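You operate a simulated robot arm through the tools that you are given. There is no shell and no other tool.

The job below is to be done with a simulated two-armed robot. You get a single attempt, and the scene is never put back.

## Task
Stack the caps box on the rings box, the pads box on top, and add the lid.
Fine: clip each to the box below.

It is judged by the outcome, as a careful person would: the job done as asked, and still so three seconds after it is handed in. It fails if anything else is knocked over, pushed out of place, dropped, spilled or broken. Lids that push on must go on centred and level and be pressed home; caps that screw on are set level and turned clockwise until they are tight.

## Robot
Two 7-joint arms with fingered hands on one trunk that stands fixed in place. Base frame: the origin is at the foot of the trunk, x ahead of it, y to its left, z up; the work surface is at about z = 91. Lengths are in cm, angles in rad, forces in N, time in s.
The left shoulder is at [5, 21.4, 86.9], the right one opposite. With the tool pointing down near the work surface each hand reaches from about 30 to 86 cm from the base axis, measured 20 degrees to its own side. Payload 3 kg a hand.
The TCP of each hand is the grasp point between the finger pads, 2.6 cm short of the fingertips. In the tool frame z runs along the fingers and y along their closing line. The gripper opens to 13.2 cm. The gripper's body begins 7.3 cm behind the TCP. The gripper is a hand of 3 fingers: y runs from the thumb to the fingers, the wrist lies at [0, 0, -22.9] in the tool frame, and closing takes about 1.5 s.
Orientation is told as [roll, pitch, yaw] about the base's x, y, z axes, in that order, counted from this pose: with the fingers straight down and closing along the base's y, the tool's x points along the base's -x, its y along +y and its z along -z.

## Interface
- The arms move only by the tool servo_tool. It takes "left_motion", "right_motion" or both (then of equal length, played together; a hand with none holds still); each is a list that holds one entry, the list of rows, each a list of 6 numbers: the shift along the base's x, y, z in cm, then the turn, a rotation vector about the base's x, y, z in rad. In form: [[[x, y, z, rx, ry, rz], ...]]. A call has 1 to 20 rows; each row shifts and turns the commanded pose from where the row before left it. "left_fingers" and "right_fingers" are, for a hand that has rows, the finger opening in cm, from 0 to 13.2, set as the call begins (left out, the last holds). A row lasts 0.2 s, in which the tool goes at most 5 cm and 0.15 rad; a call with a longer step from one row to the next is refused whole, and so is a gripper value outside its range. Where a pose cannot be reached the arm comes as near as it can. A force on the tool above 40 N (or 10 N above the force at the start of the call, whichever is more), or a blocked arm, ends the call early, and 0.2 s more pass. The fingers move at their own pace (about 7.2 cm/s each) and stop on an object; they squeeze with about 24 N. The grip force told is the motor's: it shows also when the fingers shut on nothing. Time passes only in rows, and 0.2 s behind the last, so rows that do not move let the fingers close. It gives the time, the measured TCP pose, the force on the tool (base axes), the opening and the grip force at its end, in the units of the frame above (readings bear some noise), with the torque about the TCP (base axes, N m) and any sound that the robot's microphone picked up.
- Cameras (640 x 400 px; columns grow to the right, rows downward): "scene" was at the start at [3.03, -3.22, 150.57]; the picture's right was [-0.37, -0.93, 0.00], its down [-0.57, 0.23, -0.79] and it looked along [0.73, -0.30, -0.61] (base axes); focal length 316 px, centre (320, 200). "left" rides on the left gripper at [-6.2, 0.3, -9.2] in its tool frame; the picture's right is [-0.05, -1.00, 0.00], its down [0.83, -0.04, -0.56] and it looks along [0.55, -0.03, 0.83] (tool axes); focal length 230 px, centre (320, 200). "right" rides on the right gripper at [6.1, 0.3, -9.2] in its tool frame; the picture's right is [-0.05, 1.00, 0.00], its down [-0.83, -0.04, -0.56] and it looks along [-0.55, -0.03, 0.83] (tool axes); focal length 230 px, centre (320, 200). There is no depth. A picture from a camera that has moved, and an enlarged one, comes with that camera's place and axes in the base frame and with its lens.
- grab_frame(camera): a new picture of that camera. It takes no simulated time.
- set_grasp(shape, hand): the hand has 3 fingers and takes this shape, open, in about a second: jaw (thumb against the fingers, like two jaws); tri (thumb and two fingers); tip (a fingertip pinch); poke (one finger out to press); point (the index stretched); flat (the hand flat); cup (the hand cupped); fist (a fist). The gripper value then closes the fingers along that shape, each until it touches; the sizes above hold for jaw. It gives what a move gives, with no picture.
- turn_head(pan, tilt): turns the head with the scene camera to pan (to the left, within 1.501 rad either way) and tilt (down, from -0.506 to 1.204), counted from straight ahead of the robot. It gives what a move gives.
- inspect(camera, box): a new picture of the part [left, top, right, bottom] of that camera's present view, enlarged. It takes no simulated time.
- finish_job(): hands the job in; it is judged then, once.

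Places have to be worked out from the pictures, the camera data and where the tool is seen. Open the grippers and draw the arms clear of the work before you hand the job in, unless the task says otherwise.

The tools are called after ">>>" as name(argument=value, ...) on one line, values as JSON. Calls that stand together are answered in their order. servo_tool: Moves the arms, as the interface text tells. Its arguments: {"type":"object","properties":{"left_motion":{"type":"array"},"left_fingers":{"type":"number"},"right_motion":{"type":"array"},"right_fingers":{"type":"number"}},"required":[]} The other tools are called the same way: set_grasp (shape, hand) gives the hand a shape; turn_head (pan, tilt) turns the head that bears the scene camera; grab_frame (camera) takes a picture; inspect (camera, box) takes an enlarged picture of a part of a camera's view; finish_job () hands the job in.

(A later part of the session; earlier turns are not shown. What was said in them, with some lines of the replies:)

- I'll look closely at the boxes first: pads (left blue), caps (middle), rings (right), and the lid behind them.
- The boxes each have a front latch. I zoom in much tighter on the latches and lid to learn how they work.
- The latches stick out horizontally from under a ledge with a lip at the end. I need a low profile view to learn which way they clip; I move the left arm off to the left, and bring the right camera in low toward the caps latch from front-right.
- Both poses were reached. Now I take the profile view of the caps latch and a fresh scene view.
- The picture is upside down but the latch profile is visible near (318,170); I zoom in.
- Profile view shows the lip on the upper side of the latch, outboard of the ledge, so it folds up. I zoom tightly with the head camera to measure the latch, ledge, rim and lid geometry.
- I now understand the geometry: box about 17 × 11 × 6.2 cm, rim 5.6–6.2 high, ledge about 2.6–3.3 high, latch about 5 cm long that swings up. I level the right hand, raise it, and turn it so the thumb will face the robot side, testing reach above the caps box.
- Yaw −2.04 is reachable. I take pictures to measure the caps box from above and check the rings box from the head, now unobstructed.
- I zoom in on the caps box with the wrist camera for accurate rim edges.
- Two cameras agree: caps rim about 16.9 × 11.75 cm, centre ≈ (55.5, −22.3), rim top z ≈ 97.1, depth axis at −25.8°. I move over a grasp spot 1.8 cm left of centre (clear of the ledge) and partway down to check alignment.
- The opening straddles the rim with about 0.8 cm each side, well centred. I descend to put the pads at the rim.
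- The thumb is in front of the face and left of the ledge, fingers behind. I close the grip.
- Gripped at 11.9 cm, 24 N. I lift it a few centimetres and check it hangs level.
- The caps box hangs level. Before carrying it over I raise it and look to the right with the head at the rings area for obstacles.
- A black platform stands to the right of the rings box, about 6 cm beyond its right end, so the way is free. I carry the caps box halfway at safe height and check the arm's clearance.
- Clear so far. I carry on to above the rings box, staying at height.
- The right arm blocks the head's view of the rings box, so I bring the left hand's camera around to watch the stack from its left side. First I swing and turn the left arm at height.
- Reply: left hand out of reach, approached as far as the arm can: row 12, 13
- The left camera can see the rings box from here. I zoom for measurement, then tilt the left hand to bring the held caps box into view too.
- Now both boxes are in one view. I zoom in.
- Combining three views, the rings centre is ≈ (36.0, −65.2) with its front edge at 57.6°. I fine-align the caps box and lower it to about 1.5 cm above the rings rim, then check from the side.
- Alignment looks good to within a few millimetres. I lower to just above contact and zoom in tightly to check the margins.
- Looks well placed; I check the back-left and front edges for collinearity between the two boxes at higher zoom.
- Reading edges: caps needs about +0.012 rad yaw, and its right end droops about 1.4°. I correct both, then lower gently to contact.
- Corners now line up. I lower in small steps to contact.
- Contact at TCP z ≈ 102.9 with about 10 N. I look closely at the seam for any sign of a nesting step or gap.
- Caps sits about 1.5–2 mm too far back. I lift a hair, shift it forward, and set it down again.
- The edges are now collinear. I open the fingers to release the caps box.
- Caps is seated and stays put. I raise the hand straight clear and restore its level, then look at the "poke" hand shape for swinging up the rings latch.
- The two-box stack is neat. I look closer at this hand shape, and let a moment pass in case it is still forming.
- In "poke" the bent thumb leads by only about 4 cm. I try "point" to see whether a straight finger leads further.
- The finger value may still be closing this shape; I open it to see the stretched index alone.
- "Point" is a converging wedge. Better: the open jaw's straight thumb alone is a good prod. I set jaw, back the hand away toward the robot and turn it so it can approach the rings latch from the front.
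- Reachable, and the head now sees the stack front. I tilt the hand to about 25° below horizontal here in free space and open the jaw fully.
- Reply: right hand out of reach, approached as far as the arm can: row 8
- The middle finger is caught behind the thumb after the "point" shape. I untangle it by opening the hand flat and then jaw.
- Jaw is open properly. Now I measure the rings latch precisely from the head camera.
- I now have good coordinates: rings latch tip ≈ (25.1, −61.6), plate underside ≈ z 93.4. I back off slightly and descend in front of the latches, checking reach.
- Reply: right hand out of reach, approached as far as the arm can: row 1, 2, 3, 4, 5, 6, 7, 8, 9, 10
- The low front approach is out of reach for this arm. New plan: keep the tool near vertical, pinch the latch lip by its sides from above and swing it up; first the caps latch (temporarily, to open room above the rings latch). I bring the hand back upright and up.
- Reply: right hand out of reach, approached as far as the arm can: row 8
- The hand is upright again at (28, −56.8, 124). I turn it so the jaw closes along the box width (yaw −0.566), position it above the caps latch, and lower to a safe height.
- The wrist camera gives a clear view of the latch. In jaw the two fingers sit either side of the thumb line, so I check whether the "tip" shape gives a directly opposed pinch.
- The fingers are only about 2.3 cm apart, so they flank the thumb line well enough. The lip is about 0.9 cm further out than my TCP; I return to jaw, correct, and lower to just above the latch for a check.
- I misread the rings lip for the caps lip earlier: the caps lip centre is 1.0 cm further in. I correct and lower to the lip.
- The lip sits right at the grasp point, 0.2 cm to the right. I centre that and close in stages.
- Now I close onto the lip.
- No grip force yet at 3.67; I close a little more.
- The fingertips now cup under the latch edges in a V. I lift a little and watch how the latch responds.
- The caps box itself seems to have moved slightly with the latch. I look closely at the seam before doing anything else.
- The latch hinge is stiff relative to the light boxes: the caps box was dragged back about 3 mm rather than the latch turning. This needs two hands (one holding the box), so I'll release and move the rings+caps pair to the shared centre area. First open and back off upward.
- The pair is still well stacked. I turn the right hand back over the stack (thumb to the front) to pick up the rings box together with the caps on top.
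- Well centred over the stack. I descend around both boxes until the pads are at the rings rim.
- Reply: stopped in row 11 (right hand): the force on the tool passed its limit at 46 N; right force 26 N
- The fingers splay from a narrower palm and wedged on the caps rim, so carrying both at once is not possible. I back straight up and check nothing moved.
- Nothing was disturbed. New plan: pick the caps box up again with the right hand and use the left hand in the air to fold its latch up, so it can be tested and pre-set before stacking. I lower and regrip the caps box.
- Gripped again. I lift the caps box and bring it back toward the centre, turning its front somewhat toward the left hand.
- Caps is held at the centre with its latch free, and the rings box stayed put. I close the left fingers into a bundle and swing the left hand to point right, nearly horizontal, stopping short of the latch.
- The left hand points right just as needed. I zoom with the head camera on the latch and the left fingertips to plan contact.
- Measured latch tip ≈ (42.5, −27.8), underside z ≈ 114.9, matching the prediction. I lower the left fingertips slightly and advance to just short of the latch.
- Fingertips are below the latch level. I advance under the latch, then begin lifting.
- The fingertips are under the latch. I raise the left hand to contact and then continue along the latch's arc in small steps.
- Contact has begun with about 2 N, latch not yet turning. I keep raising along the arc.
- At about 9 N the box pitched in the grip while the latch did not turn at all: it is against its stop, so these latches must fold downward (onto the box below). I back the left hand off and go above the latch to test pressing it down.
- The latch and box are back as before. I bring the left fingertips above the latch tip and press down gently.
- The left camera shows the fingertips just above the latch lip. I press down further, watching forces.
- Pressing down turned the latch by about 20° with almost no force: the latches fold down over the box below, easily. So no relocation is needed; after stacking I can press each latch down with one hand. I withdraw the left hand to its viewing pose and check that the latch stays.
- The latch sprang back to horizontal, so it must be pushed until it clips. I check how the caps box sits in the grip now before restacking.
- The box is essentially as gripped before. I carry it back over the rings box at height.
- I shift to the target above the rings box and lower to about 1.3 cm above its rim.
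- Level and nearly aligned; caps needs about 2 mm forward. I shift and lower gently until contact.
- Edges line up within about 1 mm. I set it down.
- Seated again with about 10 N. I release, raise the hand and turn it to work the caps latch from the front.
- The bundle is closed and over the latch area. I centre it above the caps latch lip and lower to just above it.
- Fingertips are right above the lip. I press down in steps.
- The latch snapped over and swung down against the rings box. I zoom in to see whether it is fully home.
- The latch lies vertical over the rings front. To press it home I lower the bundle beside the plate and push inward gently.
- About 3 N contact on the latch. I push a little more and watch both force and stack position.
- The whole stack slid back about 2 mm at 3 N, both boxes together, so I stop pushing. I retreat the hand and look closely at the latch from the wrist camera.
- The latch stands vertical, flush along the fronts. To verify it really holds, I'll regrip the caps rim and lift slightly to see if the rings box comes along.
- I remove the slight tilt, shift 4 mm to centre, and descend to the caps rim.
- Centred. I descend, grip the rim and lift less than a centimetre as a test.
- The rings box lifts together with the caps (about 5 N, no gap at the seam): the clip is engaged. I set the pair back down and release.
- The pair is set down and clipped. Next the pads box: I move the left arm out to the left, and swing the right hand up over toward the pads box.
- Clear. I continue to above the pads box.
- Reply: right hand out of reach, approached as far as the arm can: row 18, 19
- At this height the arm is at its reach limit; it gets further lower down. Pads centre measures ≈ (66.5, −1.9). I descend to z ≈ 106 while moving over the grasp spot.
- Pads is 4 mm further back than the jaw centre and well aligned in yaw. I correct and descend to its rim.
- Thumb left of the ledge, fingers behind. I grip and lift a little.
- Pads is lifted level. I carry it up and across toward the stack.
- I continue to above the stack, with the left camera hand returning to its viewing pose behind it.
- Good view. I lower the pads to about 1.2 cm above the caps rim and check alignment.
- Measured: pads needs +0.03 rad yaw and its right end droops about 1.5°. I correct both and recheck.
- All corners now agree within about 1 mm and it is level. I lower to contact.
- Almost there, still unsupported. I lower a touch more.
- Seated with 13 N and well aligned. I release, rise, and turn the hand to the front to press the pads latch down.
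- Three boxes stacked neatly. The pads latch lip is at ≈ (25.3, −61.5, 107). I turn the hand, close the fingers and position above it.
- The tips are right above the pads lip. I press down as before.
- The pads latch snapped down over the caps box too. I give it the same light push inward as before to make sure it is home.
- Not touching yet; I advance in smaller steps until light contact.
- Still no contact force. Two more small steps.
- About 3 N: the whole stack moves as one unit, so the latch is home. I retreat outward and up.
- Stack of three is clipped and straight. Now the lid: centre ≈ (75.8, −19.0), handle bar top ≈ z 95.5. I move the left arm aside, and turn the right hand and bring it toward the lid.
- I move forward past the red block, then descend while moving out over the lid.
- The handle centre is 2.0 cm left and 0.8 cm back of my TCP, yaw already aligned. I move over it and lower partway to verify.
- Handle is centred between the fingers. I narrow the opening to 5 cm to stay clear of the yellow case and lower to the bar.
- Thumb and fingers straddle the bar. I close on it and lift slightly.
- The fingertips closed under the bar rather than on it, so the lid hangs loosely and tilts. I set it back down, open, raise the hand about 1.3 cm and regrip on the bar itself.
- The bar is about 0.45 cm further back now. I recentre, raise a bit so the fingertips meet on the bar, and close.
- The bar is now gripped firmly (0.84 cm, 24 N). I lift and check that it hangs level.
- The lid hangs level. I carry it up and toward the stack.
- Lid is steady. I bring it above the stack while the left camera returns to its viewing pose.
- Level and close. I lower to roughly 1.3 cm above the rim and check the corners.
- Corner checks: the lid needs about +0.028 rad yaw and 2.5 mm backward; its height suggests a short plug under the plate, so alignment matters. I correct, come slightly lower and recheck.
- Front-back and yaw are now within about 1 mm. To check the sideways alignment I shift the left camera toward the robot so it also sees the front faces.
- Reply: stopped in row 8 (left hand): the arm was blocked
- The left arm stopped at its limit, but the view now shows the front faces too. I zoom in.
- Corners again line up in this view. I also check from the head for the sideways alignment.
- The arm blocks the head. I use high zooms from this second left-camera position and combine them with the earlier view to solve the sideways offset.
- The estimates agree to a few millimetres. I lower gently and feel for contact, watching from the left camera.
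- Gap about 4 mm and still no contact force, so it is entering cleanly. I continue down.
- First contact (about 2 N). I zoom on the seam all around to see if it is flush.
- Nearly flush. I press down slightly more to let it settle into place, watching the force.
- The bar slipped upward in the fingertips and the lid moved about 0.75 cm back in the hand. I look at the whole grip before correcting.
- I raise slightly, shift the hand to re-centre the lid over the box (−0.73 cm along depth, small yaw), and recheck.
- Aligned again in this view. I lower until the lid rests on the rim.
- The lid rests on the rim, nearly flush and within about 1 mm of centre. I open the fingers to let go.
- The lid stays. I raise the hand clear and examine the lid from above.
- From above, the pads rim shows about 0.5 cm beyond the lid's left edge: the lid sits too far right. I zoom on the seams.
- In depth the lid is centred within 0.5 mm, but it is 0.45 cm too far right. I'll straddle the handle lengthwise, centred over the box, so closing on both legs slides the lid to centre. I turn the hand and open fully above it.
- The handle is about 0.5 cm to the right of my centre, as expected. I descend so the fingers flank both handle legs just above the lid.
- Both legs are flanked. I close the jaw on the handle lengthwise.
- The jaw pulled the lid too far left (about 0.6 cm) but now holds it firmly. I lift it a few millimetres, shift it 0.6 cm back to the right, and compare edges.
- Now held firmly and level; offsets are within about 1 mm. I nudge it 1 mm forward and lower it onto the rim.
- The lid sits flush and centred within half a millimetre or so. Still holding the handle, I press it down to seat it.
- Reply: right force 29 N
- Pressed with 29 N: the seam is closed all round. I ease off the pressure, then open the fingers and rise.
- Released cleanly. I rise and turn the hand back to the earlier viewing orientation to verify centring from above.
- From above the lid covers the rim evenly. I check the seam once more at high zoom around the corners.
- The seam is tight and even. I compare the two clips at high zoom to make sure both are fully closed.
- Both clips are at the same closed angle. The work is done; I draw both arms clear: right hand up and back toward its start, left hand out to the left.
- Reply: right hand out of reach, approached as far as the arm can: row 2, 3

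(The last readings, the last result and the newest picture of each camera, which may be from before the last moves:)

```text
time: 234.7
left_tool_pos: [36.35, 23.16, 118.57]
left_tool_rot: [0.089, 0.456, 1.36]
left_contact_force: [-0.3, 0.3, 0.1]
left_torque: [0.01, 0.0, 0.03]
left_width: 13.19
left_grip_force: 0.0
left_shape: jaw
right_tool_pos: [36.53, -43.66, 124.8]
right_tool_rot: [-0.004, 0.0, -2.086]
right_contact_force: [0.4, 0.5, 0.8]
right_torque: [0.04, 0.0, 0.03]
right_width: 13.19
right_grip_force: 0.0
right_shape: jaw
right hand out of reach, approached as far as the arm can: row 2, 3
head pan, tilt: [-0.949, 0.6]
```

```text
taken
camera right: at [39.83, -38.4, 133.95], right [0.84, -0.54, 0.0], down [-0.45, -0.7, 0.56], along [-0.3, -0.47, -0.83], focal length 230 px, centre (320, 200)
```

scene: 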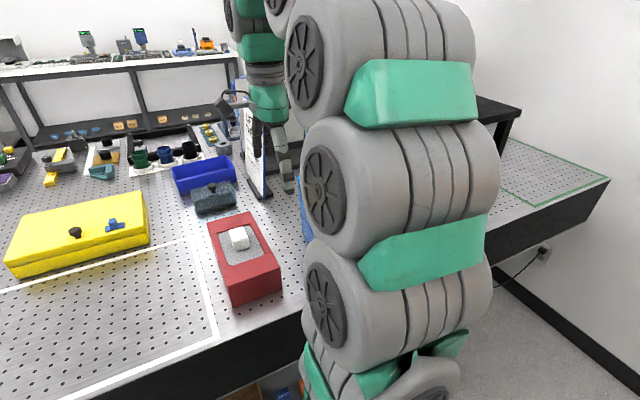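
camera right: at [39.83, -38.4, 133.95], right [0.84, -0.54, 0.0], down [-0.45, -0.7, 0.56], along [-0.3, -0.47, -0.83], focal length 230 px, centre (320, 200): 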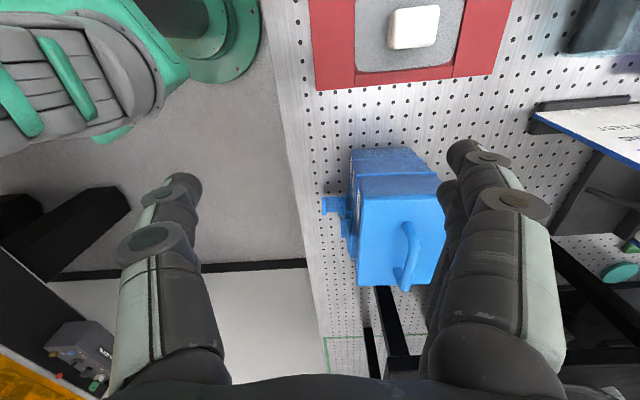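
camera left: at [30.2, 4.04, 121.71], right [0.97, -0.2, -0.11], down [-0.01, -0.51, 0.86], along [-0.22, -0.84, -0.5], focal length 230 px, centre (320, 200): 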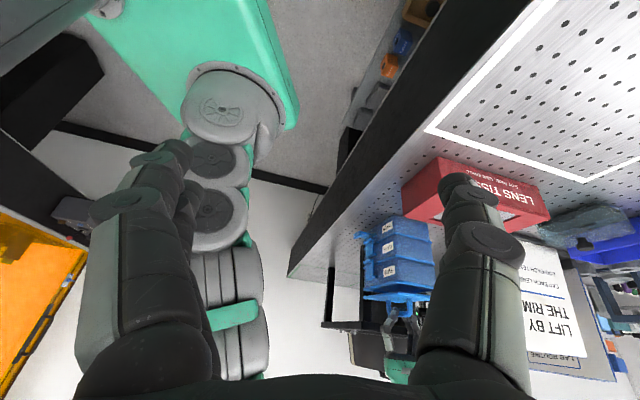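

Everything stands. One last close look at the finished stack and surroundings.

>>> inspect(camera="right", box=[310, 130, 470, 300])

>>> turn_head(pan=-0.384, tilt=0.658)

>>> grab_frame(camera="scene")

```text
2.35 times, centred on (390, 215) of right
camera zoom: at [39.83, -38.4, 133.95], right [0.84, -0.54, 0.0], down [-0.45, -0.7, 0.56], along [-0.3, -0.47, -0.83], focal length 541 px, centre (155, 165)
```

zoom: 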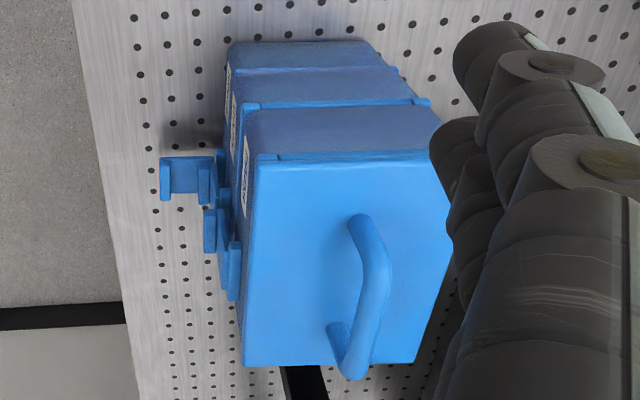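

```text
time: 235.7
left_tool_pos: [36.53, 23.09, 118.66]
left_tool_rot: [0.088, 0.459, 1.36]
left_contact_force: [-1.3, -0.1, 0.5]
left_torque: [0.0, -0.01, 0.03]
left_width: 13.18
left_grip_force: 0.1
left_shape: jaw
right_tool_pos: [36.49, -43.7, 124.86]
right_tool_rot: [-0.002, 0.0, -2.088]
right_contact_force: [0.6, 0.2, 0.0]
right_torque: [-0.01, -0.01, -0.01]
right_width: 13.2
right_grip_force: 0.0
right_shape: jaw
head pan, tilt: [-0.384, 0.658]
```

```text
taken
```

scene: 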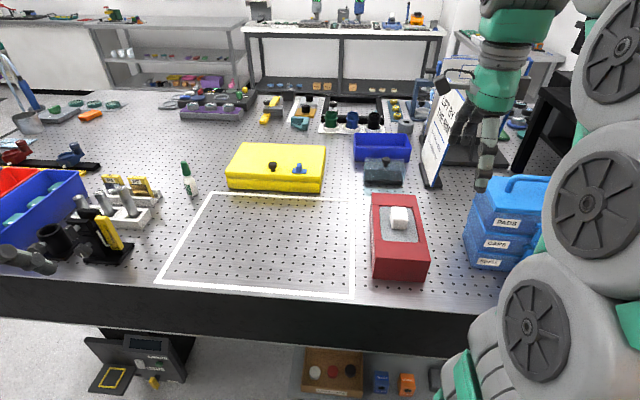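

The stack stands: rings, caps, pads and lid. Both clips are closed, both hands are open and clear, and the other objects are where they were. I hand the job in.

>>> finish_job()

```text
The job is handed in.
```

I stacked the caps box on the rings box, put the pads box on top and added the lid. The caps clip is closed onto the rings box and the pads clip onto the caps box. The job is handed in; I have not seen the judgement.

- **Caps clip:** I lifted the caps box slightly and the rings box came up with it, so this clip holds.
- **Pads clip:** I did not lift-test this one. It sits at the same closed angle as the caps clip, and the whole stack moved as one when I pushed lightly on it.
- **Lid:** it has no clip of its own. It is level, centred to within about 2 mm, and I pressed it down with about 29 N.
- **Rings clip:** it stays open, because there is no box under the rings box.
- **Stack position:** the stack is where the rings box stood, moved back about half a centimetre from pressing the clips home.
- **Other objects:** in the last pictures nothing else looked moved or knocked over.

I first took the latches to fold upward and pushed the caps latch the wrong way. That shifted the caps box by a few millimetres, so I picked it up and restacked it. The lid also slipped in the fingers once; I regripped it by the handle and re-centred it.
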